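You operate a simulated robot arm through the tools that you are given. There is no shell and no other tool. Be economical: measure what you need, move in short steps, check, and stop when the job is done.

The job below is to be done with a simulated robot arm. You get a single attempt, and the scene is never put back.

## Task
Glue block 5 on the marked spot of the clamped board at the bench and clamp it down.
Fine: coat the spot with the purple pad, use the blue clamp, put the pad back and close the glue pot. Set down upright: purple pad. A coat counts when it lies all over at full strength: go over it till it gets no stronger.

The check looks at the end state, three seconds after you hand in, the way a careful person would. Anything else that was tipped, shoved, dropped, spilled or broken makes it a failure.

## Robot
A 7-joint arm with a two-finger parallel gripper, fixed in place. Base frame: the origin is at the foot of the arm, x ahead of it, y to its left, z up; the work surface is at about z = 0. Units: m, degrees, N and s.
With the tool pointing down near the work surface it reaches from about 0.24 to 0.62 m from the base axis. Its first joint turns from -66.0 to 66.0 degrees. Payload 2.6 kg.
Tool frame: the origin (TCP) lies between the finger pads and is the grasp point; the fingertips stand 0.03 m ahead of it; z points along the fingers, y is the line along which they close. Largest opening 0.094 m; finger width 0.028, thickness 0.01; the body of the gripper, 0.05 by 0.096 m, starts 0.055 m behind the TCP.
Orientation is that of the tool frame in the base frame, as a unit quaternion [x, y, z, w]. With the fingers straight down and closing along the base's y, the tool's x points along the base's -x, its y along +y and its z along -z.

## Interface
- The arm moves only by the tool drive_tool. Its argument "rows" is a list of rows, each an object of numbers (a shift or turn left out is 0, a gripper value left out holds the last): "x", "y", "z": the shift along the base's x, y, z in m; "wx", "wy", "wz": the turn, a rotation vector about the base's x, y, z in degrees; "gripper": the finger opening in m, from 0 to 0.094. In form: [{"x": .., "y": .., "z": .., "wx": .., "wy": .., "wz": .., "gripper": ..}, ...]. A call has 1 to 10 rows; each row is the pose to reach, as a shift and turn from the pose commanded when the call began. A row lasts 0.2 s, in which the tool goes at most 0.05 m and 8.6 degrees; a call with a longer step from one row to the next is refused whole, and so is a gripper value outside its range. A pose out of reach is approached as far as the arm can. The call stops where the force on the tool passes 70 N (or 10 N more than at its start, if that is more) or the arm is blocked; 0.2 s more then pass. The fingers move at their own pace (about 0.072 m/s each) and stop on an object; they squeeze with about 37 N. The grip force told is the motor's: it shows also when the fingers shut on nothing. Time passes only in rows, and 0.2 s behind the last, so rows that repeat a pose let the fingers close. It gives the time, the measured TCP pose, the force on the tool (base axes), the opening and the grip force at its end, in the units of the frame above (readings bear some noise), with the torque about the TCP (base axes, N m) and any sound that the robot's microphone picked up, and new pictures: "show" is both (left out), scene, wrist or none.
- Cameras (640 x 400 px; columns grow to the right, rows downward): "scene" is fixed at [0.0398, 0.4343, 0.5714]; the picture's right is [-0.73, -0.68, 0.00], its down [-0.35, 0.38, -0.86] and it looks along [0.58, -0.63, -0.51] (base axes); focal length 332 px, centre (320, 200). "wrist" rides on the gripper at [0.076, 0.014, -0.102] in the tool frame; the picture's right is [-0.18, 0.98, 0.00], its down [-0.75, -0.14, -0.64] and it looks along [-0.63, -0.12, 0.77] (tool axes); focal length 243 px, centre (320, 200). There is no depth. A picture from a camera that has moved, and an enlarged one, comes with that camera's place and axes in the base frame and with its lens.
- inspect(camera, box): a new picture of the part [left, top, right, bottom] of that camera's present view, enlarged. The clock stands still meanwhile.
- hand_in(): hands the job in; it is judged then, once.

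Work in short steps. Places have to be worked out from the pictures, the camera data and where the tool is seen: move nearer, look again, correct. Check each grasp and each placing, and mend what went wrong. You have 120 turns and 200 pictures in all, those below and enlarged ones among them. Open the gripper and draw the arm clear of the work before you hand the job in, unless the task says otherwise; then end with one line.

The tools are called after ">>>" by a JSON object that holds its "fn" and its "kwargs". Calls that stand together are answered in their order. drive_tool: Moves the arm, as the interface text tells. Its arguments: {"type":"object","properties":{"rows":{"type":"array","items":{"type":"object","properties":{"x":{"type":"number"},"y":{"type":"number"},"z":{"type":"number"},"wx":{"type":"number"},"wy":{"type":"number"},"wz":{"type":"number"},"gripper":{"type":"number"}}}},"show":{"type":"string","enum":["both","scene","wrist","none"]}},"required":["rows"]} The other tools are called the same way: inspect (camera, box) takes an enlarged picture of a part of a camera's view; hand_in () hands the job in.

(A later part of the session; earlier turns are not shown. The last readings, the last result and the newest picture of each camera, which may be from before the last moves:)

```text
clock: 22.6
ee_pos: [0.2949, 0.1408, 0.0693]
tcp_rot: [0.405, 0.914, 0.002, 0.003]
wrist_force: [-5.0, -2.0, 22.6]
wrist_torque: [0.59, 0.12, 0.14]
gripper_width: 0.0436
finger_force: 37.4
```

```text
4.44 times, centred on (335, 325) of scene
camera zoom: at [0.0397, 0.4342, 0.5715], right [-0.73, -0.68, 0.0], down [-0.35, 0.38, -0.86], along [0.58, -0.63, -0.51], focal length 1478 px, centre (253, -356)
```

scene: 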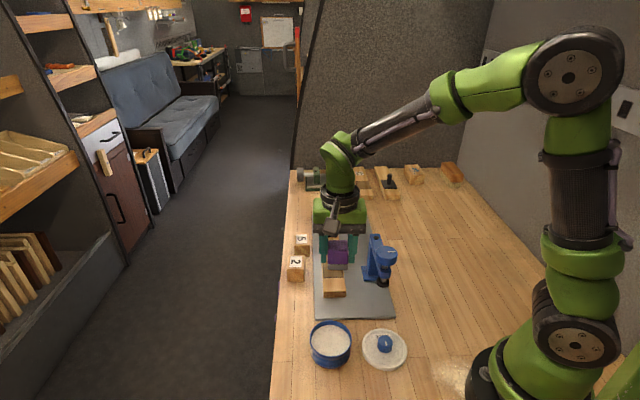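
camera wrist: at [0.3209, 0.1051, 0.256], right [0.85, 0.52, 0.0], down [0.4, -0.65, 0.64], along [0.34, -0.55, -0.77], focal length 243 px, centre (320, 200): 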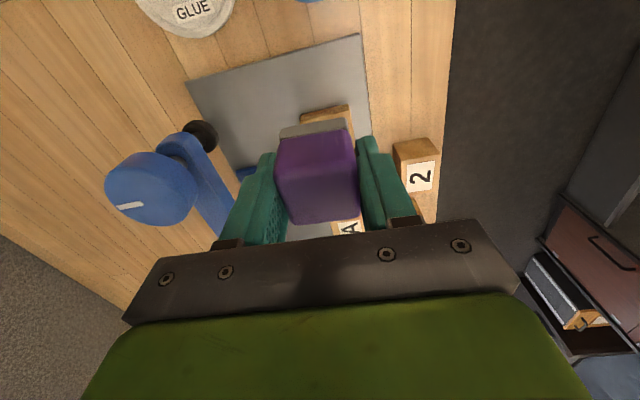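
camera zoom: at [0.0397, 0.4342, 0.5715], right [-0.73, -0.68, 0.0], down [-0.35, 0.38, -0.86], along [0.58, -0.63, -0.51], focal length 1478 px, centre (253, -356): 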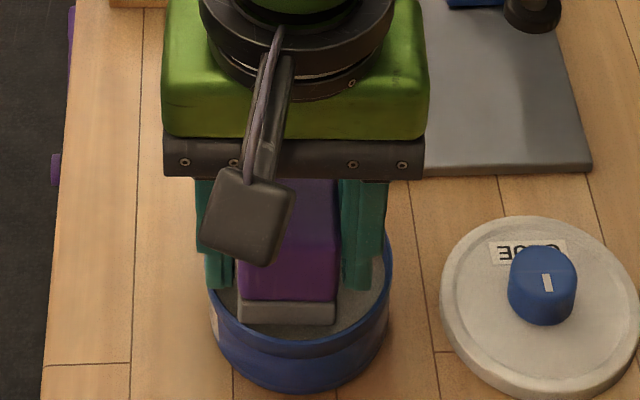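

The torque suggests a fingertip on the pot's rim (tip z≈0.039). I lift and go to the right side to get a clear view of the spot to see whether it got coated.

>>> {"fn": "drive_tool", "kwargs": {"rows": [{"z": 0.03}, {"z": 0.08}, {"z": 0.12, "x": 0.01, "y": -0.02}, {"z": 0.15, "x": 0.02, "y": -0.05}, {"z": 0.17, "x": 0.03, "y": -0.09}, {"z": 0.17, "x": 0.03, "y": -0.13}, {"z": 0.17, "x": 0.03, "y": -0.17}, {"z": 0.17, "x": 0.03, "y": -0.17}]}}

>>> {"fn": "inspect", "kwargs": {"camera": "scene", "box": [310, 230, 370, 300]}}

```text
clock: 24.4
ee_pos: [0.3254, -0.0295, 0.236]
tcp_rot: [0.405, 0.914, 0.001, 0.0]
wrist_force: [-0.1, -0.8, -1.0]
wrist_torque: [0.0, 0.01, 0.04]
gripper_width: 0.0434
finger_force: 37.6
camera wrist: at [0.2846, 0.0363, 0.3379], right [0.85, 0.52, 0.0], down [0.4, -0.65, 0.64], along [0.34, -0.54, -0.77], focal length 243 px, centre (320, 200)
```

scene: 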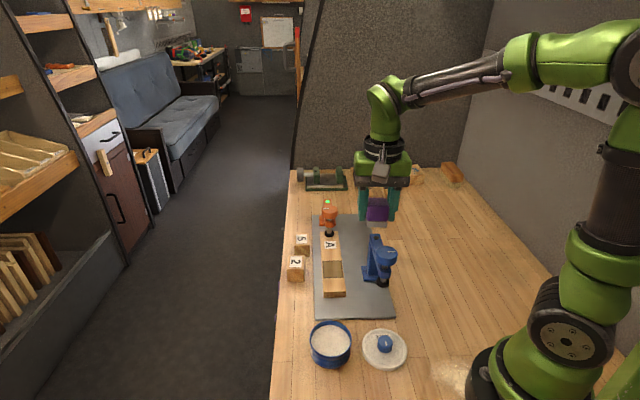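
wrist: 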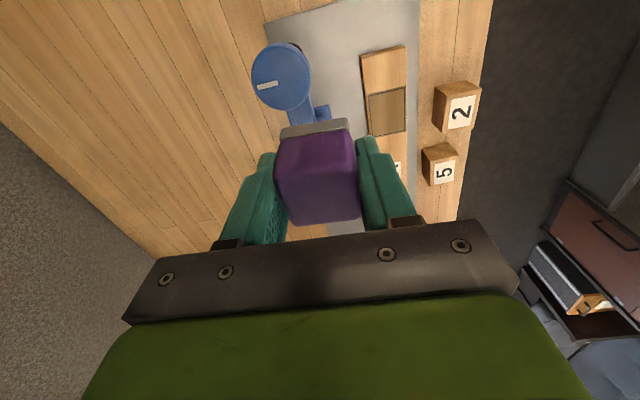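

```text
5.71 times, centred on (340, 265) of scene
camera zoom: at [0.0398, 0.4342, 0.5714], right [-0.73, -0.68, 0.0], down [-0.35, 0.38, -0.86], along [0.58, -0.63, -0.51], focal length 1900 px, centre (206, -171)
```

zoom: 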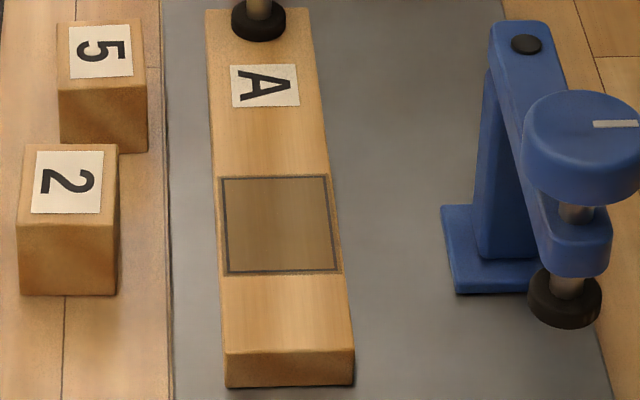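

The spot still looks about as before. Zoom tightly for faint coat.

>>> {"fn": "inspect", "kwargs": {"camera": "scene", "box": [322, 256, 348, 282]}}

>>> {"fn": "inspect", "kwargs": {"camera": "wrist", "box": [350, 70, 420, 140]}}

>>> {"fn": "inspect", "kwargs": {"camera": "scene", "box": [360, 190, 400, 230]}}

>>> {"fn": "inspect", "kwargs": {"camera": "scene", "box": [300, 310, 360, 370]}}

```text
15.38 times, centred on (335, 269) of scene
camera zoom: at [0.0398, 0.4342, 0.5714], right [-0.73, -0.68, 0.0], down [-0.35, 0.38, -0.86], along [0.58, -0.63, -0.51], focal length 5114 px, centre (89, -862)
```

zoom: 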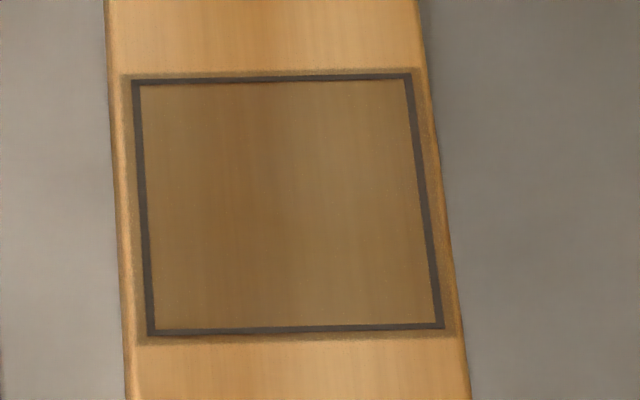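

```text
5.71 times, centred on (385, 105) of wrist
camera zoom: at [0.2846, 0.0363, 0.3379], right [0.85, 0.52, 0.0], down [0.4, -0.65, 0.64], along [0.34, -0.54, -0.77], focal length 1386 px, centre (-51, 743)
```

zoom: 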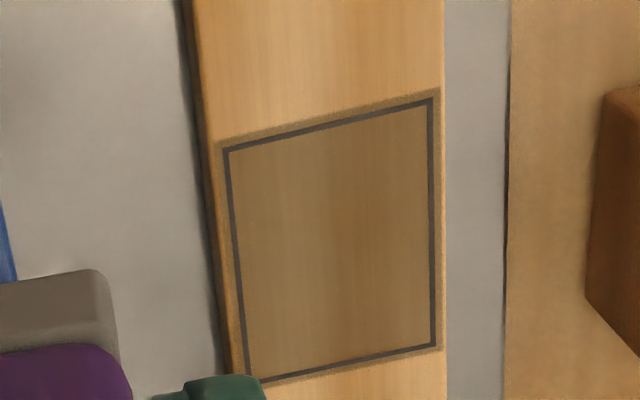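

```text
10.00 times, centred on (380, 210) of scene
camera zoom: at [0.0398, 0.4342, 0.5714], right [-0.73, -0.68, 0.0], down [-0.35, 0.38, -0.86], along [0.58, -0.63, -0.51], focal length 3324 px, centre (-280, 100)
```

zoom: 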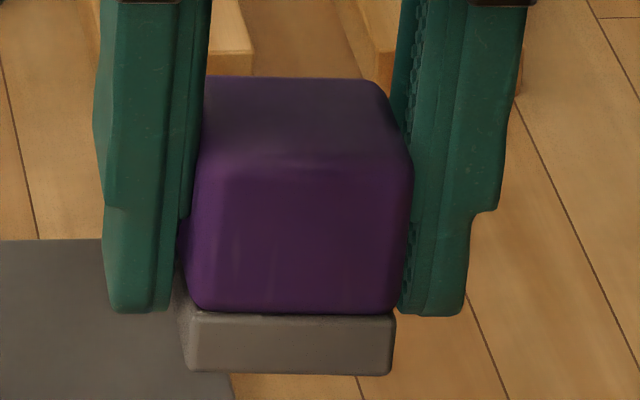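

```text
6.67 times, centred on (330, 340) of scene
camera zoom: at [0.0398, 0.4342, 0.5714], right [-0.73, -0.68, 0.0], down [-0.35, 0.38, -0.86], along [0.58, -0.63, -0.51], focal length 2216 px, centre (253, -733)
```

zoom: 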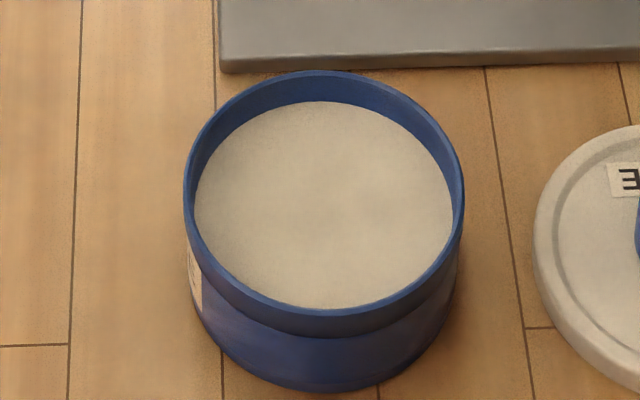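

No coat: the pad slid up in the grip so the felt barely protrudes past the fingertips and the rim stops them. I return the pad to its home, set it down and regrip higher.

>>> {"fn": "drive_tool", "kwargs": {"rows": [{"x": 0.025, "y": 0.035}, {"x": 0.05, "y": 0.07}, {"x": 0.075, "y": 0.1, "z": -0.02}, {"x": 0.0965, "y": 0.126, "z": -0.06}, {"x": 0.0965, "y": 0.126, "z": -0.11}, {"x": 0.0965, "y": 0.126, "z": -0.15}, {"x": 0.0965, "y": 0.126, "z": -0.18}, {"x": 0.0965, "y": 0.126, "z": -0.188}, {"x": 0.0965, "y": 0.126, "z": -0.188}]}}

>>> {"fn": "inspect", "kwargs": {"camera": "scene", "box": [265, 250, 335, 320]}}

```text
refused: row 4 steps farther than a row can; nothing moved
```

```text
5.71 times, centred on (300, 285) of scene
camera zoom: at [0.0398, 0.4342, 0.5714], right [-0.73, -0.68, 0.0], down [-0.35, 0.38, -0.86], along [0.58, -0.63, -0.51], focal length 1900 px, centre (434, -286)
```

zoom: 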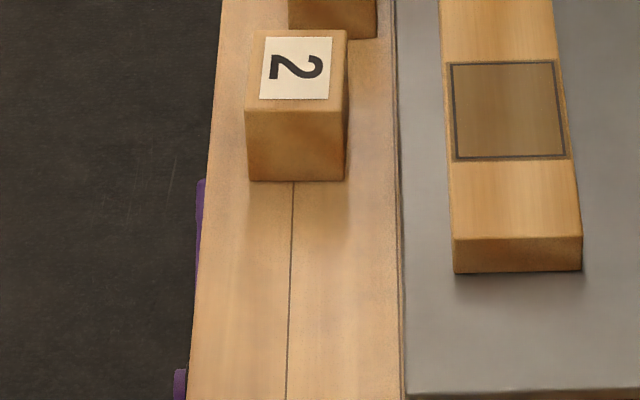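

Row step was too long; I split it finer.

>>> {"fn": "drive_tool", "kwargs": {"rows": [{"x": 0.025, "y": 0.035}, {"x": 0.05, "y": 0.07}, {"x": 0.075, "y": 0.1, "z": -0.02}, {"x": 0.0965, "y": 0.126, "z": -0.045}, {"x": 0.0965, "y": 0.126, "z": -0.09}, {"x": 0.0965, "y": 0.126, "z": -0.13}, {"x": 0.0965, "y": 0.126, "z": -0.165}, {"x": 0.0965, "y": 0.126, "z": -0.185}, {"x": 0.0965, "y": 0.126, "z": -0.188}]}}

>>> {"fn": "inspect", "kwargs": {"camera": "scene", "box": [265, 250, 335, 320]}}

```text
clock: 26.4
ee_pos: [0.4189, 0.0962, 0.0507]
tcp_rot: [0.405, 0.914, 0.001, 0.001]
wrist_force: [-1.1, 0.3, -0.7]
wrist_torque: [0.0, 0.01, 0.0]
gripper_width: 0.0435
finger_force: 36.7
camera wrist: at [0.3788, 0.1625, 0.1531], right [0.85, 0.52, 0.0], down [0.4, -0.66, 0.64], along [0.34, -0.55, -0.77], focal length 243 px, centre (320, 200)
```

scene: 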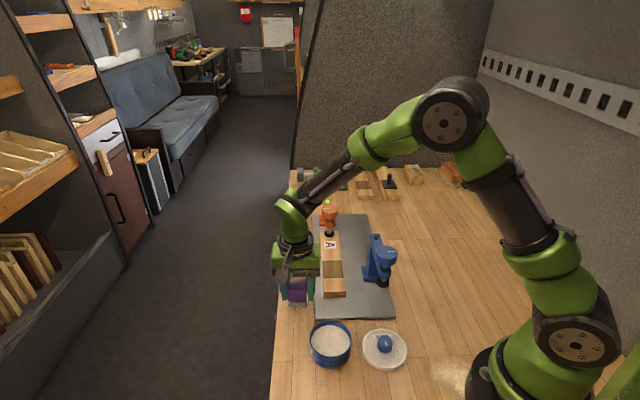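
wrist: 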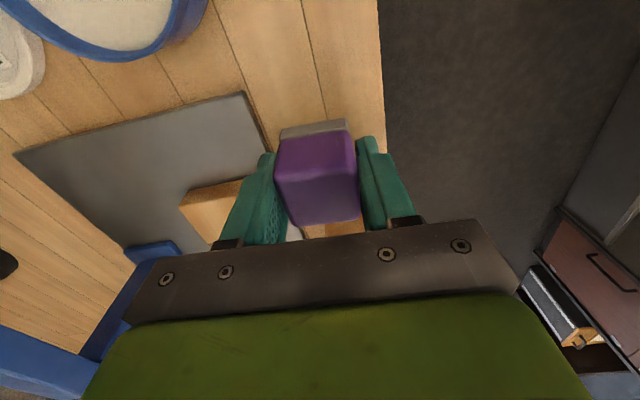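

```text
5.71 times, centred on (300, 285) of scene
camera zoom: at [0.0398, 0.4343, 0.5714], right [-0.73, -0.68, 0.0], down [-0.35, 0.38, -0.86], along [0.58, -0.63, -0.51], focal length 1900 px, centre (434, -286)
```

zoom: 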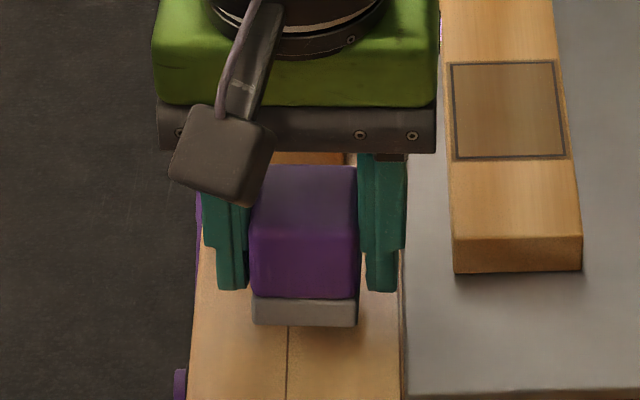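

Still above the table; x is ~2 mm short. I lower to contact gently.

>>> {"fn": "drive_tool", "kwargs": {"rows": [{"x": 0.001, "z": -0.004}, {"x": 0.001, "z": -0.007}, {"x": 0.001, "z": -0.009}, {"x": 0.001, "z": -0.011}, {"x": 0.001, "z": -0.013}], "show": "none"}}

```text
clock: 27.6
ee_pos: [0.4204, 0.0956, 0.0381]
tcp_rot: [0.405, 0.914, 0.001, 0.0]
wrist_force: [-0.5, 0.4, -0.5]
wrist_torque: [-0.01, 0.04, 0.0]
gripper_width: 0.0434
finger_force: 36.9
```

>>> {"fn": "drive_tool", "kwargs": {"rows": [{"z": -0.001}, {"z": -0.002}, {"z": -0.003}, {"z": -0.003}], "show": "none"}}

>>> {"fn": "inspect", "kwargs": {"camera": "scene", "box": [265, 260, 325, 320]}}

```text
clock: 28.6
ee_pos: [0.423, 0.0959, 0.0359]
tcp_rot: [0.405, 0.914, 0.002, 0.002]
wrist_force: [-3.1, -1.5, 13.6]
wrist_torque: [-0.31, 0.14, -0.06]
gripper_width: 0.0435
finger_force: 36.8
```

```text
6.67 times, centred on (295, 290) of scene
camera zoom: at [0.0397, 0.4342, 0.5714], right [-0.73, -0.68, 0.0], down [-0.35, 0.38, -0.86], along [0.58, -0.63, -0.51], focal length 2216 px, centre (487, -400)
```

zoom: 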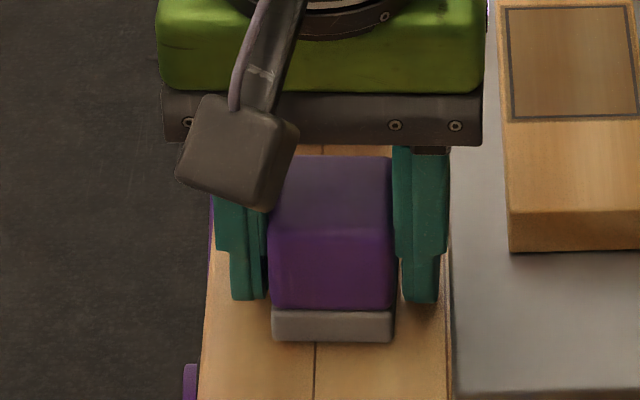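

Contact at TCP z≈0.036. Open, rise to z≈0.057, and regrip higher on the handle.

>>> {"fn": "drive_tool", "kwargs": {"rows": [{"gripper": 0.058}, {"gripper": 0.058}, {"gripper": 0.058, "z": 0.01}, {"gripper": 0.058, "z": 0.0225}, {"gripper": 0.058, "z": 0.0225}, {"gripper": 0.025, "z": 0.0225}, {"gripper": 0.025, "z": 0.0225}, {"gripper": 0.025, "z": 0.0225}]}}

>>> {"fn": "inspect", "kwargs": {"camera": "scene", "box": [265, 260, 325, 320]}}

```text
clock: 30.4
ee_pos: [0.4223, 0.0949, 0.0568]
tcp_rot: [0.405, 0.914, 0.002, 0.001]
wrist_force: [-1.2, -0.3, 1.0]
wrist_torque: [-0.06, 0.0, -0.01]
gripper_width: 0.0387
finger_force: 36.8
camera wrist: at [0.3818, 0.1622, 0.1592], right [0.85, 0.52, 0.0], down [0.4, -0.65, 0.64], along [0.34, -0.55, -0.77], focal length 243 px, centre (320, 200)
```

scene: 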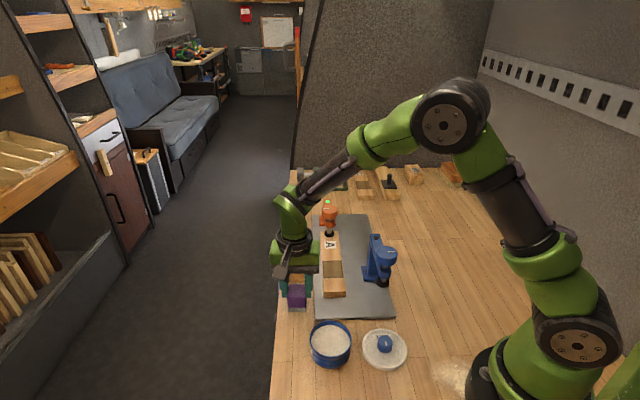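
wrist: 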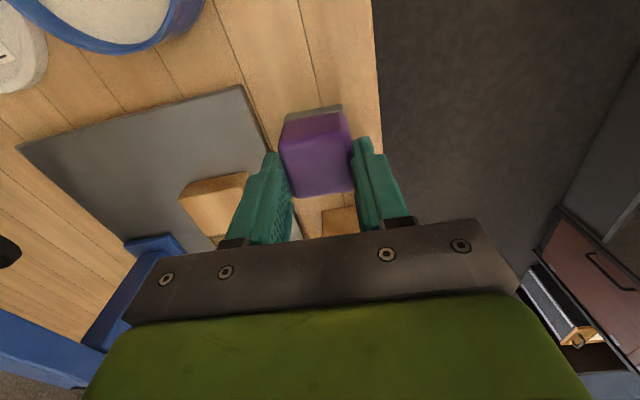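

```text
6.67 times, centred on (295, 290) of scene
camera zoom: at [0.0398, 0.4343, 0.5714], right [-0.73, -0.68, 0.0], down [-0.35, 0.38, -0.86], along [0.58, -0.63, -0.51], focal length 2216 px, centre (487, -400)
```

zoom: 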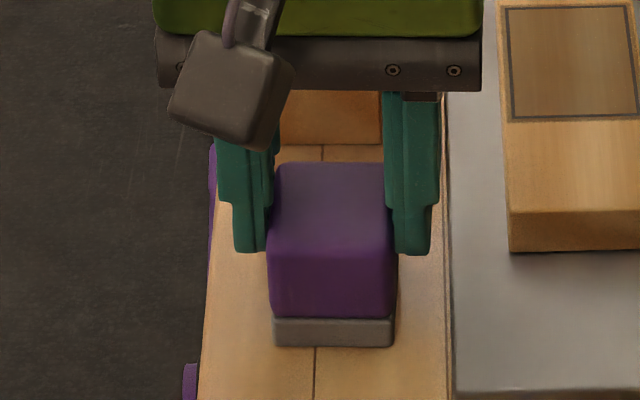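

Regripped with ~27 mm of pad below the tips. Lift, check it holds, and carry to the pot.

>>> {"fn": "drive_tool", "kwargs": {"rows": [{"z": 0.04}, {"z": 0.08}, {"z": 0.1, "x": -0.03, "y": 0.01}, {"z": 0.1, "x": -0.07, "y": 0.02}, {"z": 0.1, "x": -0.11, "y": 0.035}, {"z": 0.1, "x": -0.128, "y": 0.042}, {"z": 0.1, "x": -0.128, "y": 0.042}]}}

>>> {"fn": "inspect", "kwargs": {"camera": "wrist", "box": [220, 0, 420, 200]}}

>>> {"fn": "inspect", "kwargs": {"camera": "scene", "box": [290, 270, 380, 370]}}

```text
clock: 32.0
ee_pos: [0.2931, 0.1374, 0.1582]
tcp_rot: [0.406, 0.914, 0.003, 0.0]
wrist_force: [0.9, -0.1, -1.1]
wrist_torque: [0.02, -0.03, 0.02]
gripper_width: 0.0389
finger_force: 36.7
camera wrist: at [0.2524, 0.2039, 0.2605], right [0.85, 0.52, 0.0], down [0.4, -0.65, 0.64], along [0.34, -0.55, -0.77], focal length 243 px, centre (320, 200)
```

scene: 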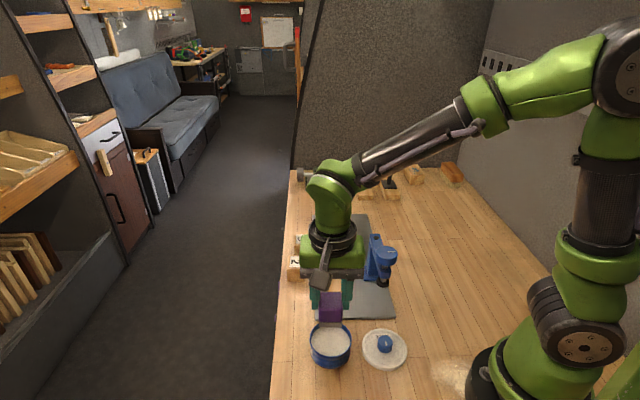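
wrist: 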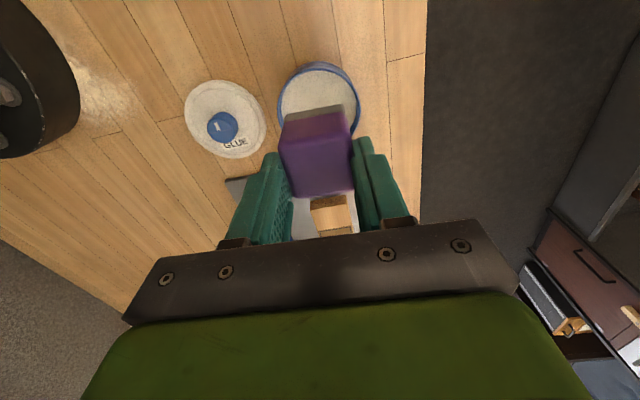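

```text
2.00 times, centred on (320, 100) of wrist
camera zoom: at [0.2524, 0.2039, 0.2605], right [0.85, 0.52, 0.0], down [0.4, -0.65, 0.64], along [0.34, -0.55, -0.77], focal length 485 px, centre (320, 400)
```

zoom: 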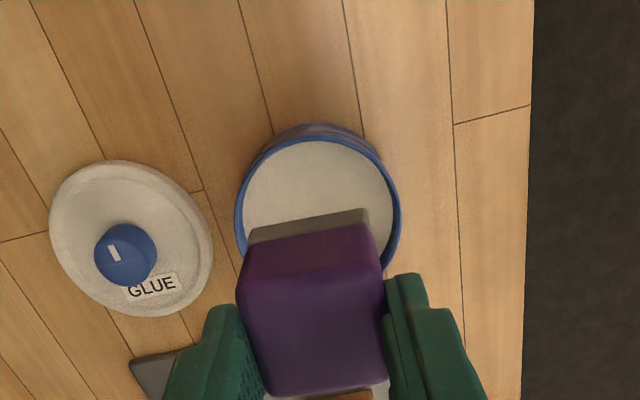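

```text
4.00 times, centred on (335, 320) of scene
camera zoom: at [0.0398, 0.4343, 0.5714], right [-0.73, -0.68, 0.0], down [-0.35, 0.38, -0.86], along [0.58, -0.63, -0.51], focal length 1330 px, centre (260, -280)
```

zoom: 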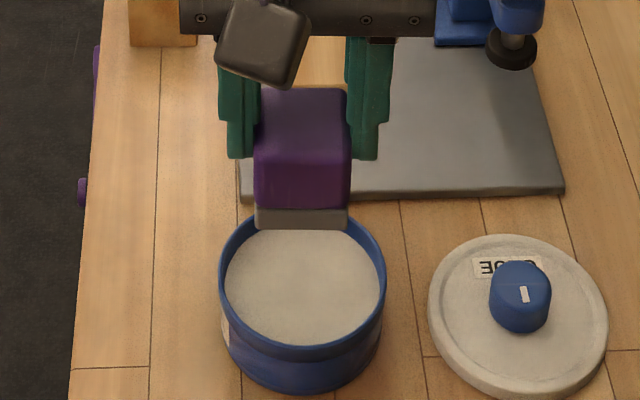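

Pad nearly centred over the pot (shift 3 mm). Descend slowly, watching force.

>>> {"fn": "drive_tool", "kwargs": {"rows": [{"x": -0.002, "y": 0.002, "z": -0.03}, {"x": -0.002, "y": 0.002, "z": -0.06}, {"x": -0.002, "y": 0.002, "z": -0.068}, {"x": -0.002, "y": 0.002, "z": -0.071}, {"x": -0.002, "y": 0.002, "z": -0.073}, {"x": -0.002, "y": 0.002, "z": -0.074}], "show": "none"}}

>>> {"fn": "inspect", "kwargs": {"camera": "scene", "box": [290, 280, 380, 370]}}

```text
clock: 33.4
ee_pos: [0.2937, 0.1419, 0.0851]
tcp_rot: [0.404, 0.915, 0.006, 0.003]
wrist_force: [-4.9, 2.1, 50.6]
wrist_torque: [1.68, 0.11, 0.16]
gripper_width: 0.0389
finger_force: 37.1
```

```text
4.44 times, centred on (335, 325) of scene
camera zoom: at [0.0396, 0.4342, 0.5715], right [-0.73, -0.68, 0.0], down [-0.35, 0.38, -0.86], along [0.58, -0.63, -0.51], focal length 1478 px, centre (253, -356)
```

zoom: 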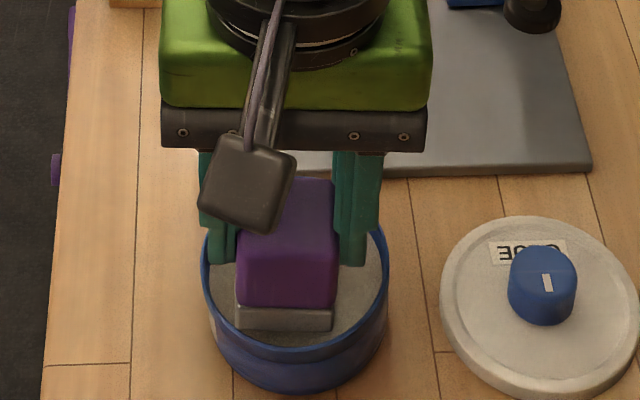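

The pad's near-left corner caught the rim (direct comparison in the scene view shows it ~12 mm too near and ~4 mm left). I lift, shift, and look.

>>> {"fn": "drive_tool", "kwargs": {"rows": [{"z": 0.01}, {"z": 0.035}, {"z": 0.035, "x": 0.0053, "y": -0.0115}, {"z": 0.035, "x": 0.0053, "y": -0.0115}], "show": "none"}}

>>> {"fn": "inspect", "kwargs": {"camera": "scene", "box": [290, 280, 380, 370]}}

>>> {"fn": "inspect", "kwargs": {"camera": "wrist", "box": [220, 20, 420, 220]}}

```text
clock: 34.4
ee_pos: [0.2971, 0.1294, 0.1166]
tcp_rot: [0.405, 0.914, 0.002, 0.001]
wrist_force: [-0.5, -0.7, -0.4]
wrist_torque: [-0.03, 0.0, 0.02]
gripper_width: 0.039
finger_force: 36.6
```

```text
4.44 times, centred on (335, 325) of scene
camera zoom: at [0.0398, 0.4343, 0.5714], right [-0.73, -0.68, 0.0], down [-0.35, 0.38, -0.86], along [0.58, -0.63, -0.51], focal length 1478 px, centre (253, -356)
```

zoom: 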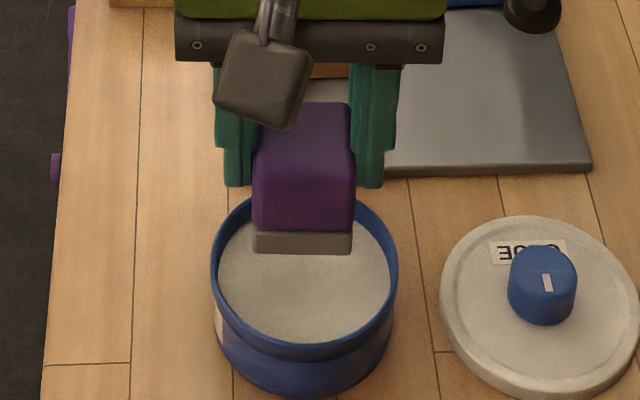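

```text
2.00 times, centred on (320, 120) of wrist
camera zoom: at [0.2567, 0.1963, 0.2198], right [0.85, 0.52, 0.0], down [0.4, -0.65, 0.64], along [0.34, -0.55, -0.77], focal length 485 px, centre (320, 360)
```

zoom: 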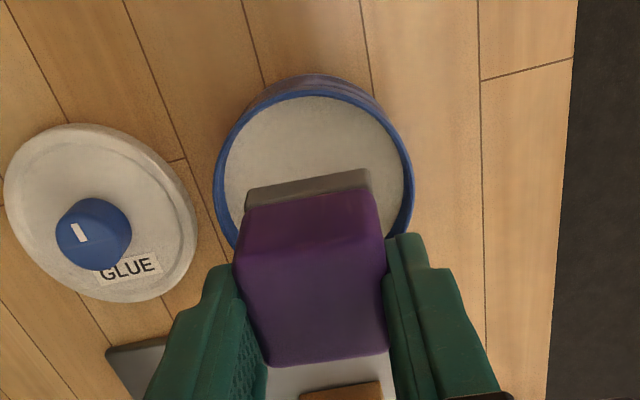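

Pot didn't move; recomputation puts the pad ~5 mm too far now. I correct and descend slowly again.

>>> {"fn": "drive_tool", "kwargs": {"rows": [{"x": -0.0037, "y": 0.0026}, {"x": -0.0037, "y": 0.0026, "z": -0.015}, {"x": -0.0037, "y": 0.0026, "z": -0.025}, {"x": -0.0037, "y": 0.0026, "z": -0.03}, {"x": -0.0037, "y": 0.0026, "z": -0.032}, {"x": -0.0037, "y": 0.0026, "z": -0.032}], "show": "none"}}

>>> {"fn": "inspect", "kwargs": {"camera": "scene", "box": [290, 280, 380, 370]}}

```text
clock: 35.8
ee_pos: [0.2938, 0.1319, 0.0839]
tcp_rot: [0.405, 0.914, 0.001, 0.001]
wrist_force: [-0.5, -0.3, 0.0]
wrist_torque: [-0.02, 0.02, 0.03]
gripper_width: 0.039
finger_force: 37.4
```

```text
4.44 times, centred on (335, 325) of scene
camera zoom: at [0.0398, 0.4343, 0.5714], right [-0.73, -0.68, 0.0], down [-0.35, 0.38, -0.86], along [0.58, -0.63, -0.51], focal length 1478 px, centre (253, -356)
```

zoom: 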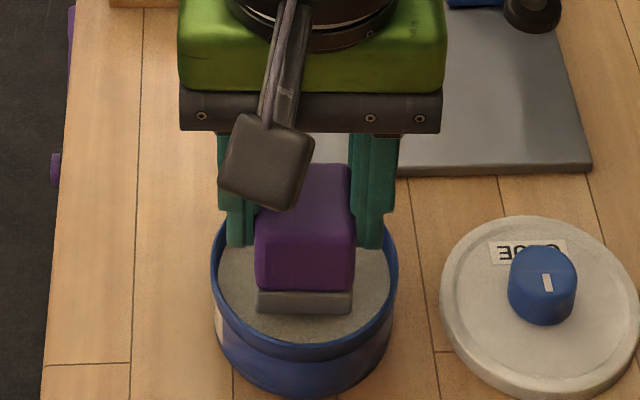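

Inside the pot with no contact. Lower a further few mm into the glue.

>>> {"fn": "drive_tool", "kwargs": {"rows": [{"z": -0.002}, {"z": -0.004}, {"z": -0.006}, {"z": -0.007}, {"z": -0.007}], "show": "none"}}

>>> {"fn": "inspect", "kwargs": {"camera": "scene", "box": [290, 280, 380, 370]}}

```text
clock: 37.0
ee_pos: [0.2951, 0.1321, 0.0785]
tcp_rot: [0.406, 0.914, 0.003, 0.003]
wrist_force: [-4.7, -2.3, 28.2]
wrist_torque: [-0.69, 0.3, -0.13]
gripper_width: 0.0393
finger_force: 37.3
```

```text
4.44 times, centred on (335, 325) of scene
camera zoom: at [0.0397, 0.4342, 0.5715], right [-0.73, -0.68, 0.0], down [-0.35, 0.38, -0.86], along [0.58, -0.63, -0.51], focal length 1478 px, centre (253, -356)
```

zoom: 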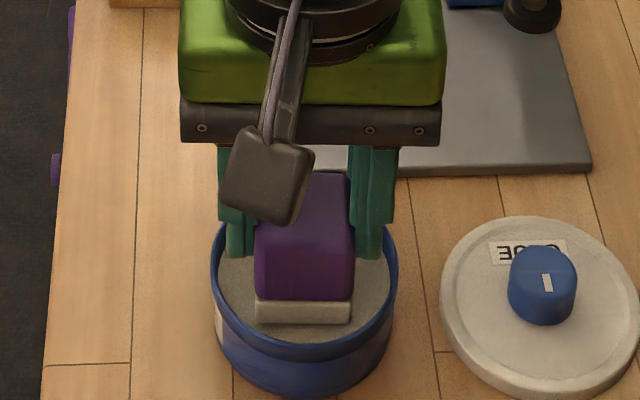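

The felt turned white: it's loaded. Lift and carry to above the spot.

>>> {"fn": "drive_tool", "kwargs": {"rows": [{"z": 0.03}, {"z": 0.06}, {"x": 0.024, "y": -0.03, "z": 0.07}, {"x": 0.05, "y": -0.06, "z": 0.07}, {"x": 0.075, "y": -0.09, "z": 0.07}, {"x": 0.1, "y": -0.12, "z": 0.06}, {"x": 0.1207, "y": -0.1424, "z": 0.04}, {"x": 0.1207, "y": -0.1424, "z": 0.022}, {"x": 0.1207, "y": -0.1424, "z": 0.022}]}}

>>> {"fn": "inspect", "kwargs": {"camera": "scene", "box": [300, 220, 380, 300]}}

>>> {"fn": "inspect", "kwargs": {"camera": "wrist", "box": [260, 60, 390, 180]}}

```text
clock: 39.0
ee_pos: [0.414, -0.0106, 0.101]
tcp_rot: [0.406, 0.914, 0.002, 0.0]
wrist_force: [0.7, 0.4, 0.2]
wrist_torque: [-0.01, -0.01, 0.03]
gripper_width: 0.039
finger_force: 37.5
camera wrist: at [0.3731, 0.0559, 0.2038], right [0.85, 0.52, 0.0], down [0.4, -0.65, 0.64], along [0.34, -0.55, -0.77], focal length 243 px, centre (320, 200)
```

scene: 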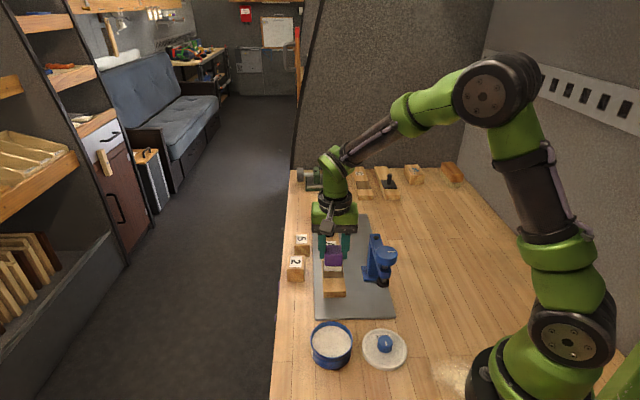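
wrist: 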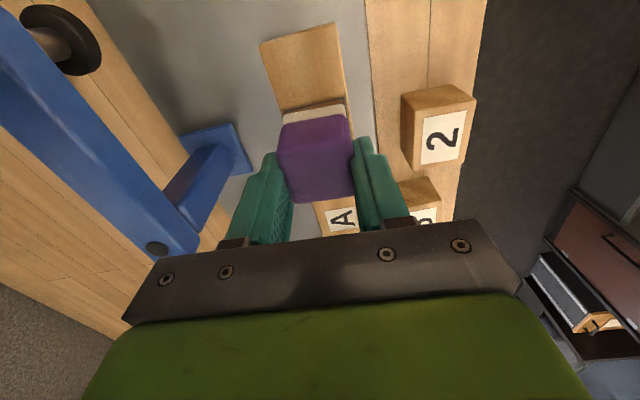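

```text
5.00 times, centred on (340, 260) of scene
camera zoom: at [0.0398, 0.4342, 0.5714], right [-0.73, -0.68, 0.0], down [-0.35, 0.38, -0.86], along [0.58, -0.63, -0.51], focal length 1662 px, centre (220, -100)
```

zoom: 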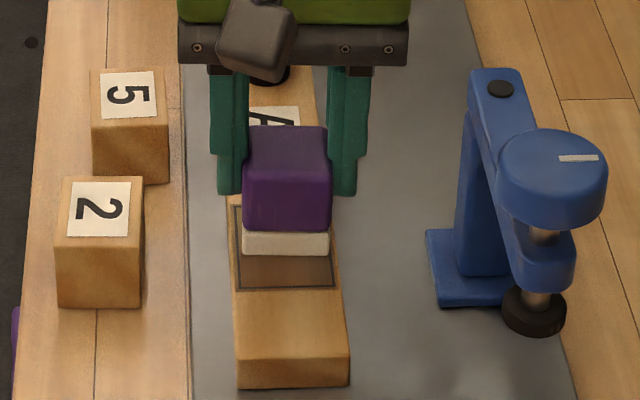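

```text
3.33 times, centred on (325, 120) of wrist
camera zoom: at [0.3731, 0.0559, 0.2038], right [0.85, 0.52, 0.0], down [0.4, -0.65, 0.64], along [0.34, -0.55, -0.77], focal length 809 px, centre (303, 467)
```

zoom: 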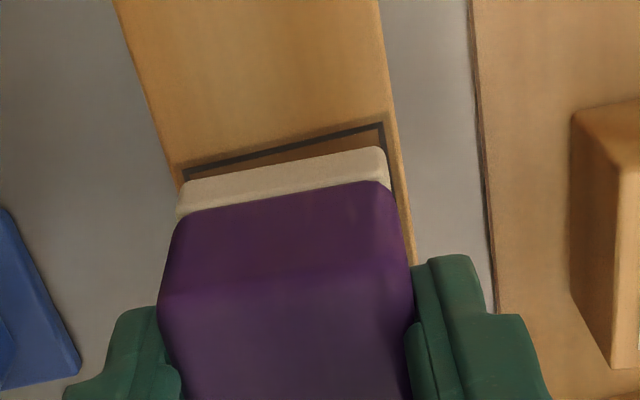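

Well aligned. Descend to contact.

>>> {"fn": "drive_tool", "kwargs": {"rows": [{"z": -0.008}, {"z": -0.013}, {"z": -0.016}, {"z": -0.018}, {"z": -0.019}, {"z": -0.02}], "show": "none"}}

```text
clock: 40.4
ee_pos: [0.4132, -0.0101, 0.0805]
tcp_rot: [0.405, 0.914, 0.002, 0.0]
wrist_force: [-0.8, 0.5, 0.1]
wrist_torque: [0.0, -0.02, -0.01]
gripper_width: 0.0392
finger_force: 36.9
```

>>> {"fn": "drive_tool", "kwargs": {"rows": [{"z": -0.001}, {"z": -0.002}, {"z": -0.003}, {"z": -0.004}], "show": "none"}}

```text
clock: 41.4
ee_pos: [0.4151, -0.0101, 0.0789]
tcp_rot: [0.406, 0.914, 0.003, 0.004]
wrist_force: [-14.2, 0.7, 46.6]
wrist_torque: [-0.62, 0.43, -0.17]
gripper_width: 0.0392
finger_force: 37.4
```

Contact (46 N, a bit high). Ease by 2 mm and rub in strokes covering the whole square.

>>> {"fn": "drive_tool", "kwargs": {"rows": [{"z": 0.002}, {"z": 0.002, "x": 0.0061, "y": -0.0066}, {"z": 0.002, "x": 0.0024, "y": -0.01}, {"z": 0.002, "x": -0.0057, "y": -0.0012}, {"z": 0.002, "x": -0.002, "y": 0.0022}, {"z": 0.002, "x": 0.0017, "y": 0.0056}, {"z": 0.002, "x": 0.0098, "y": -0.0032}, {"z": 0.002, "x": 0.0024, "y": -0.01}, {"z": 0.002, "x": -0.0057, "y": -0.0012}, {"z": 0.002}], "show": "none"}}

>>> {"fn": "inspect", "kwargs": {"camera": "scene", "box": [310, 230, 370, 300]}}

```text
clock: 43.6
ee_pos: [0.4121, -0.0139, 0.0793]
tcp_rot: [0.407, 0.914, 0.002, 0.001]
wrist_force: [-7.5, -10.6, 35.4]
wrist_torque: [-0.99, 0.04, -0.21]
gripper_width: 0.0392
finger_force: 36.6
```

```text
5.71 times, centred on (340, 265) of scene
camera zoom: at [0.0396, 0.4343, 0.5714], right [-0.73, -0.68, 0.0], down [-0.35, 0.38, -0.86], along [0.58, -0.63, -0.51], focal length 1900 px, centre (206, -171)
```

zoom: 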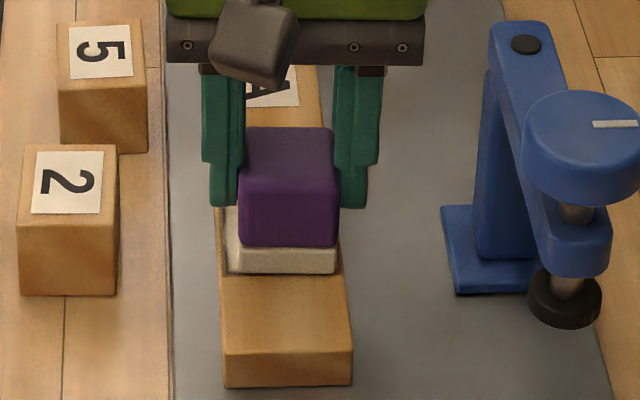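

White coat is showing. I do a second round of strokes, then lift aside to look.

>>> {"fn": "drive_tool", "kwargs": {"rows": [{"z": 0.001, "x": 0.0061, "y": -0.0066}, {"z": 0.001, "x": 0.0024, "y": -0.01}, {"z": 0.001, "x": -0.0057, "y": -0.0012}, {"z": 0.001, "x": -0.002, "y": 0.0022}, {"z": 0.001, "x": 0.0017, "y": 0.0056}, {"z": 0.001, "x": 0.0098, "y": -0.0032}, {"z": 0.001, "x": 0.0024, "y": -0.01}, {"z": 0.001, "x": -0.002, "y": 0.0022}, {"z": 0.001, "x": 0.0098, "y": -0.0032}, {"z": 0.001}], "show": "none"}}

>>> {"fn": "drive_tool", "kwargs": {"rows": [{"z": 0.03}, {"z": 0.07}, {"z": 0.11}, {"z": 0.15, "x": -0.02, "y": -0.01}, {"z": 0.16, "x": -0.05, "y": -0.02}, {"z": 0.16, "x": -0.09, "y": -0.02}, {"z": 0.16, "x": -0.09, "y": -0.02}], "show": "none"}}

>>> {"fn": "inspect", "kwargs": {"camera": "scene", "box": [322, 256, 348, 282]}}

>>> {"fn": "inspect", "kwargs": {"camera": "wrist", "box": [250, 40, 450, 200]}}

```text
clock: 45.8
ee_pos: [0.4135, -0.0108, 0.0797]
tcp_rot: [0.405, 0.914, 0.001, 0.0]
wrist_force: [2.4, -0.1, 3.5]
wrist_torque: [-0.11, -0.11, 0.05]
gripper_width: 0.0393
finger_force: 36.7
```

```text
clock: 47.4
ee_pos: [0.3238, -0.0304, 0.2398]
tcp_rot: [0.405, 0.914, 0.002, 0.001]
wrist_force: [-0.5, 0.5, -1.0]
wrist_torque: [-0.02, 0.03, 0.02]
gripper_width: 0.0394
finger_force: 36.9
```

```text
15.38 times, centred on (335, 269) of scene
camera zoom: at [0.0398, 0.4343, 0.5714], right [-0.73, -0.68, 0.0], down [-0.35, 0.38, -0.86], along [0.58, -0.63, -0.51], focal length 5114 px, centre (89, -862)
```

zoom: 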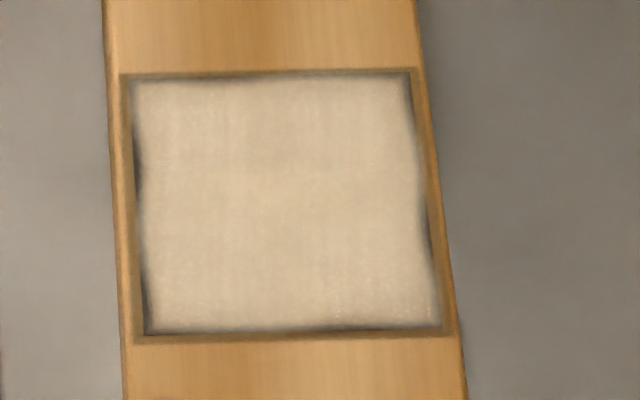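

```text
2.50 times, centred on (350, 120) of wrist
camera zoom: at [0.2838, 0.0351, 0.3424], right [0.85, 0.52, 0.0], down [0.4, -0.65, 0.64], along [0.34, -0.55, -0.77], focal length 606 px, centre (245, 400)
```

zoom: 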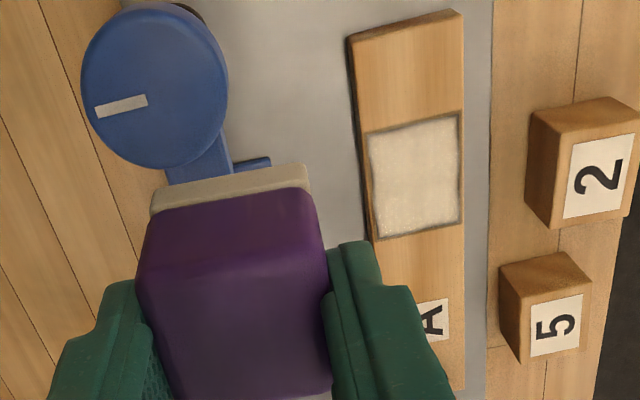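

Good coat; the far-left is a bit weaker. I go over it again with slightly larger strokes.

>>> {"fn": "drive_tool", "kwargs": {"rows": [{"x": 0.04}, {"x": 0.07, "y": 0.01, "z": -0.02}, {"x": 0.09, "y": 0.02, "z": -0.05}, {"x": 0.09, "y": 0.02, "z": -0.095}, {"x": 0.09, "y": 0.02, "z": -0.135}, {"x": 0.09, "y": 0.02, "z": -0.155}, {"x": 0.09, "y": 0.02, "z": -0.16}, {"x": 0.09, "y": 0.02, "z": -0.161}], "show": "none"}}

>>> {"fn": "drive_tool", "kwargs": {"rows": [{"z": -0.001, "x": 0.0068, "y": -0.0073}, {"z": -0.001, "x": 0.0112, "y": -0.0032}, {"z": -0.001, "x": 0.0044, "y": 0.0041}, {"z": -0.001, "x": 0.0016, "y": 0.0062}, {"z": -0.001, "x": 0.0112, "y": -0.0032}, {"z": -0.001, "x": 0.0024, "y": -0.0114}, {"z": -0.001, "x": -0.006, "y": -0.0015}, {"z": -0.001, "x": 0.0024, "y": -0.0114}, {"z": -0.001, "x": -0.003, "y": 0.003}, {"z": -0.001, "x": 0.0068, "y": -0.0073}], "show": "none"}}

>>> {"fn": "drive_tool", "kwargs": {"rows": [{"z": 0.03}, {"z": 0.07}, {"z": 0.11}, {"z": 0.15, "x": -0.02, "y": -0.01}, {"z": 0.16, "x": -0.05, "y": -0.02}, {"z": 0.16, "x": -0.09, "y": -0.02}, {"z": 0.16, "x": -0.09, "y": -0.02}], "show": "none"}}

>>> {"fn": "inspect", "kwargs": {"camera": "scene", "box": [322, 256, 348, 282]}}

>>> {"fn": "inspect", "kwargs": {"camera": "scene", "box": [355, 190, 405, 240]}}

```text
clock: 49.2
ee_pos: [0.4146, -0.0105, 0.0801]
tcp_rot: [0.406, 0.914, 0.001, 0.002]
wrist_force: [-2.9, 0.2, 13.7]
wrist_torque: [-0.2, 0.11, -0.07]
gripper_width: 0.0391
finger_force: 36.8
```

```text
clock: 51.4
ee_pos: [0.4211, -0.0157, 0.0783]
tcp_rot: [0.405, 0.914, 0.004, 0.0]
wrist_force: [-8.8, 6.9, 32.2]
wrist_torque: [-0.13, 0.19, -0.02]
gripper_width: 0.039
finger_force: 37.2
```

```text
clock: 53.0
ee_pos: [0.3284, -0.0385, 0.2369]
tcp_rot: [0.405, 0.914, 0.002, 0.0]
wrist_force: [0.8, 0.6, -1.0]
wrist_torque: [0.0, 0.02, 0.01]
gripper_width: 0.0387
finger_force: 36.9
```

```text
15.38 times, centred on (335, 269) of scene
camera zoom: at [0.0398, 0.4343, 0.5714], right [-0.73, -0.68, 0.0], down [-0.35, 0.38, -0.86], along [0.58, -0.63, -0.51], focal length 5114 px, centre (89, -862)
```

zoom: 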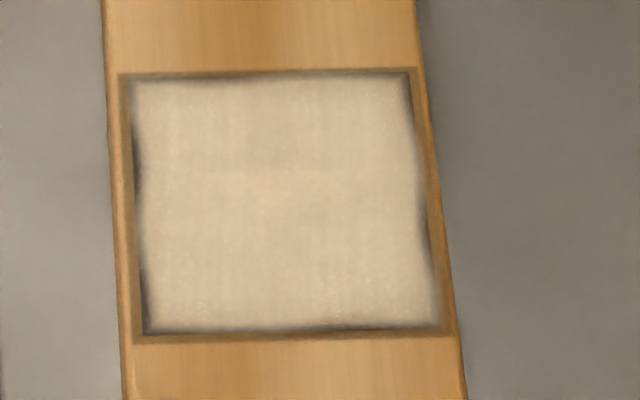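

```text
8.00 times, centred on (380, 215) of scene
camera zoom: at [0.0398, 0.4343, 0.5714], right [-0.73, -0.68, 0.0], down [-0.35, 0.38, -0.86], along [0.58, -0.63, -0.51], focal length 2660 px, centre (-160, 80)
```

zoom: 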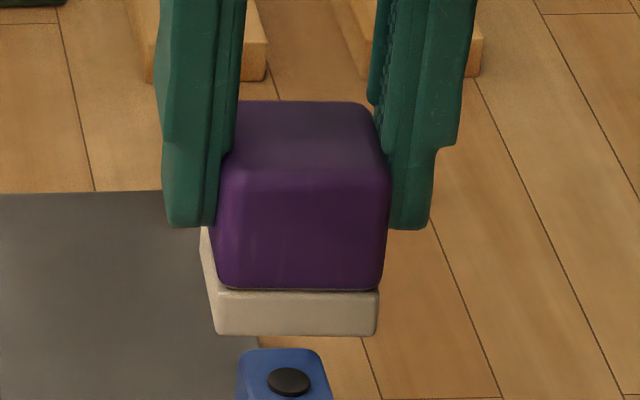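

Unchanged from the pass before, so full strength. Now I return the pad to its home.

>>> {"fn": "drive_tool", "kwargs": {"rows": [{"x": 0.025, "y": 0.035}, {"x": 0.05, "y": 0.07}, {"x": 0.075, "y": 0.1, "z": -0.015}, {"x": 0.094, "y": 0.1335, "z": -0.035}, {"x": 0.094, "y": 0.1335, "z": -0.08}, {"x": 0.094, "y": 0.1335, "z": -0.125}, {"x": 0.094, "y": 0.1335, "z": -0.155}, {"x": 0.094, "y": 0.1335, "z": -0.172}, {"x": 0.094, "y": 0.1335, "z": -0.178}, {"x": 0.094, "y": 0.1335, "z": -0.178}], "show": "none"}}

>>> {"fn": "inspect", "kwargs": {"camera": "scene", "box": [265, 260, 325, 320]}}

```text
clock: 55.2
ee_pos: [0.4261, 0.0973, 0.0579]
tcp_rot: [0.405, 0.914, 0.002, 0.001]
wrist_force: [0.8, -0.3, -1.3]
wrist_torque: [-0.02, 0.01, -0.03]
gripper_width: 0.0392
finger_force: 37.4
```

```text
6.67 times, centred on (295, 290) of scene
camera zoom: at [0.0398, 0.4343, 0.5714], right [-0.73, -0.68, 0.0], down [-0.35, 0.38, -0.86], along [0.58, -0.63, -0.51], focal length 2216 px, centre (487, -400)
```

zoom: 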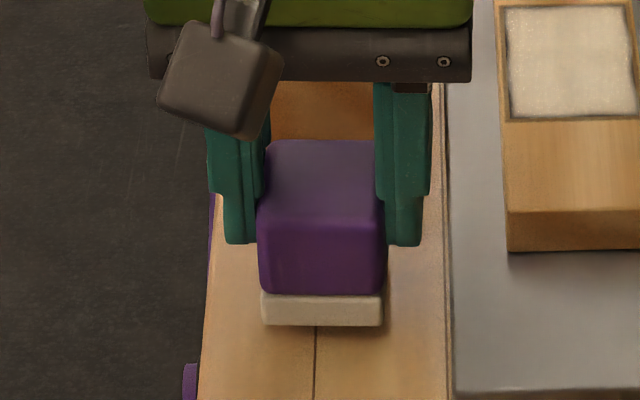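

Slightly off (+4 mm); correct and lower to contact.

>>> {"fn": "drive_tool", "kwargs": {"rows": [{"x": -0.004, "y": -0.0025, "z": -0.001}, {"x": -0.004, "y": -0.0025, "z": -0.003}, {"x": -0.004, "y": -0.0025, "z": -0.005}, {"x": -0.004, "y": -0.0025, "z": -0.007}, {"x": -0.004, "y": -0.0025, "z": -0.007}], "show": "none"}}

```text
clock: 56.4
ee_pos: [0.4217, 0.0923, 0.0514]
tcp_rot: [0.405, 0.914, 0.001, 0.0]
wrist_force: [0.2, 0.5, -0.7]
wrist_torque: [-0.03, -0.01, 0.02]
gripper_width: 0.0391
finger_force: 37.0
```

>>> {"fn": "drive_tool", "kwargs": {"rows": [{"z": -0.001, "y": 0.001}, {"z": -0.002, "y": 0.001}, {"z": -0.003, "y": 0.001}, {"z": -0.003, "y": 0.001}], "show": "none"}}

```text
clock: 57.4
ee_pos: [0.4213, 0.0941, 0.0521]
tcp_rot: [0.405, 0.914, 0.003, 0.003]
wrist_force: [-5.6, -2.6, 32.8]
wrist_torque: [-0.61, 0.11, -0.11]
gripper_width: 0.039
finger_force: 36.8
```

Down on the bench. Ease, release, rise, and check.

>>> {"fn": "drive_tool", "kwargs": {"rows": [{"z": 0.002}, {"z": 0.002, "gripper": 0.058}, {"z": 0.002, "gripper": 0.058}, {"z": 0.002, "gripper": 0.058}, {"z": 0.04, "gripper": 0.058}, {"z": 0.08, "gripper": 0.058}, {"z": 0.12, "gripper": 0.058}, {"z": 0.12, "gripper": 0.058}]}}

>>> {"fn": "inspect", "kwargs": {"camera": "scene", "box": [265, 260, 325, 320]}}

```text
clock: 59.2
ee_pos: [0.4217, 0.094, 0.1711]
tcp_rot: [0.405, 0.914, 0.001, 0.001]
wrist_force: [-0.8, -1.4, -1.2]
wrist_torque: [0.0, -0.02, -0.01]
gripper_width: 0.0579
finger_force: 0.0
camera wrist: at [0.3806, 0.1606, 0.273], right [0.85, 0.52, 0.0], down [0.4, -0.65, 0.64], along [0.34, -0.55, -0.77], focal length 243 px, centre (320, 200)
```

scene: 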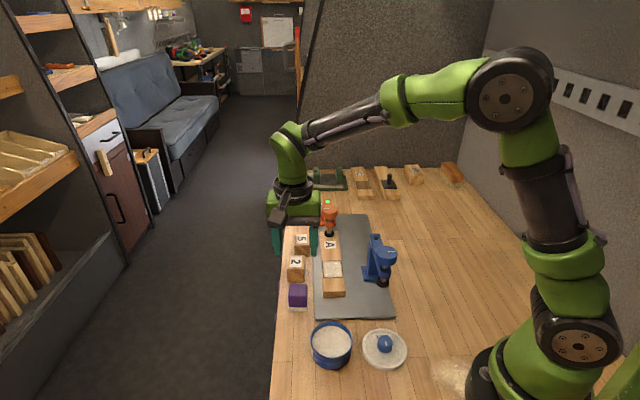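
wrist: 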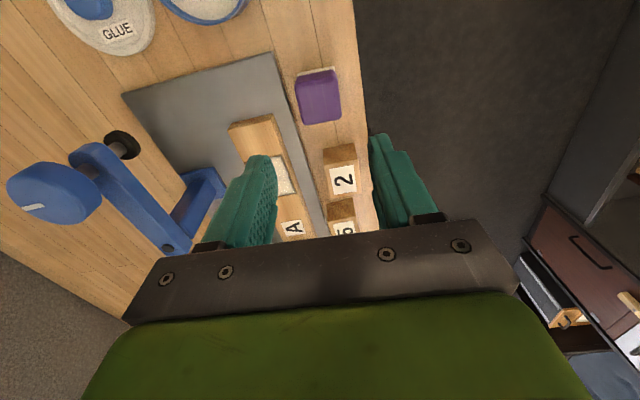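

```text
6.67 times, centred on (295, 290) of scene
camera zoom: at [0.0398, 0.4343, 0.5714], right [-0.73, -0.68, 0.0], down [-0.35, 0.38, -0.86], along [0.58, -0.63, -0.51], focal length 2216 px, centre (487, -400)
```

zoom: 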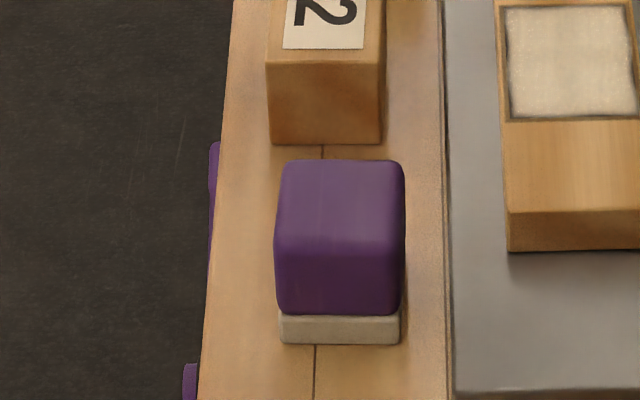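

Pad is back, upright. Next I go above block 5 at ≈(0.545,-0.042) and look.

>>> {"fn": "drive_tool", "kwargs": {"rows": [{"x": 0.03, "y": -0.034}, {"x": 0.06, "y": -0.068}, {"x": 0.09, "y": -0.102}, {"x": 0.123, "y": -0.136}, {"x": 0.123, "y": -0.136, "z": -0.02}, {"x": 0.123, "y": -0.136, "z": -0.02}]}}

>>> {"fn": "inspect", "kwargs": {"camera": "wrist", "box": [250, 50, 390, 190]}}

```text
clock: 60.6
ee_pos: [0.5437, -0.0433, 0.1487]
tcp_rot: [0.405, 0.914, 0.002, 0.001]
wrist_force: [-0.2, 0.2, -0.2]
wrist_torque: [-0.02, 0.01, 0.0]
gripper_width: 0.058
finger_force: 0.0
camera wrist: at [0.5037, 0.0233, 0.2522], right [0.85, 0.52, 0.0], down [0.4, -0.66, 0.64], along [0.34, -0.54, -0.77], focal length 243 px, centre (320, 200)
```

scene: 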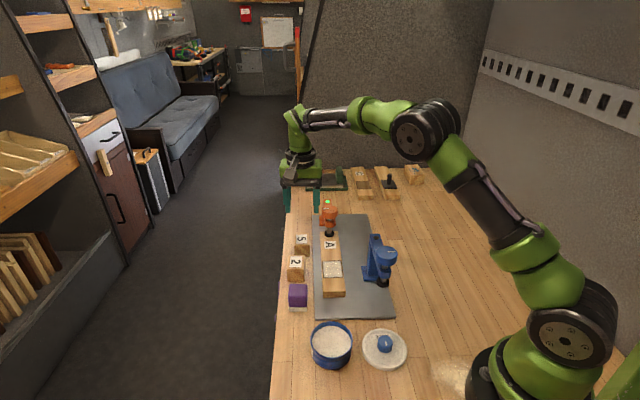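
wrist: 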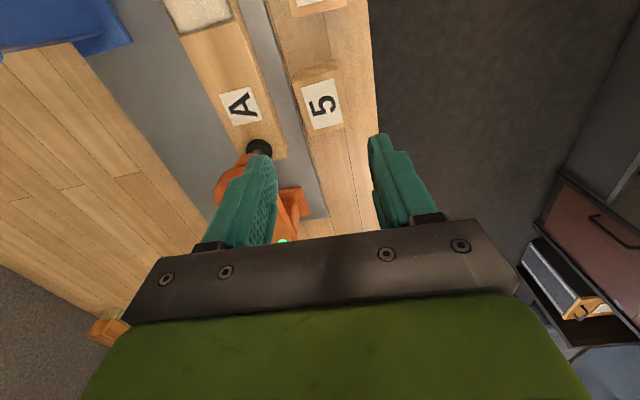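

```text
2.86 times, centred on (320, 120) of wrist
camera zoom: at [0.5037, 0.0233, 0.2522], right [0.85, 0.52, 0.0], down [0.4, -0.66, 0.64], along [0.34, -0.54, -0.77], focal length 693 px, centre (320, 429)
```

zoom: 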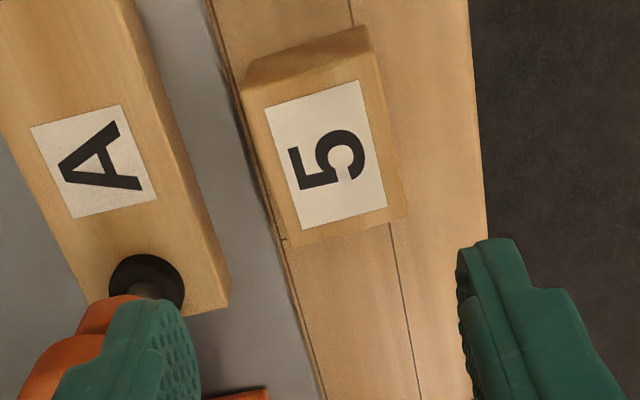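

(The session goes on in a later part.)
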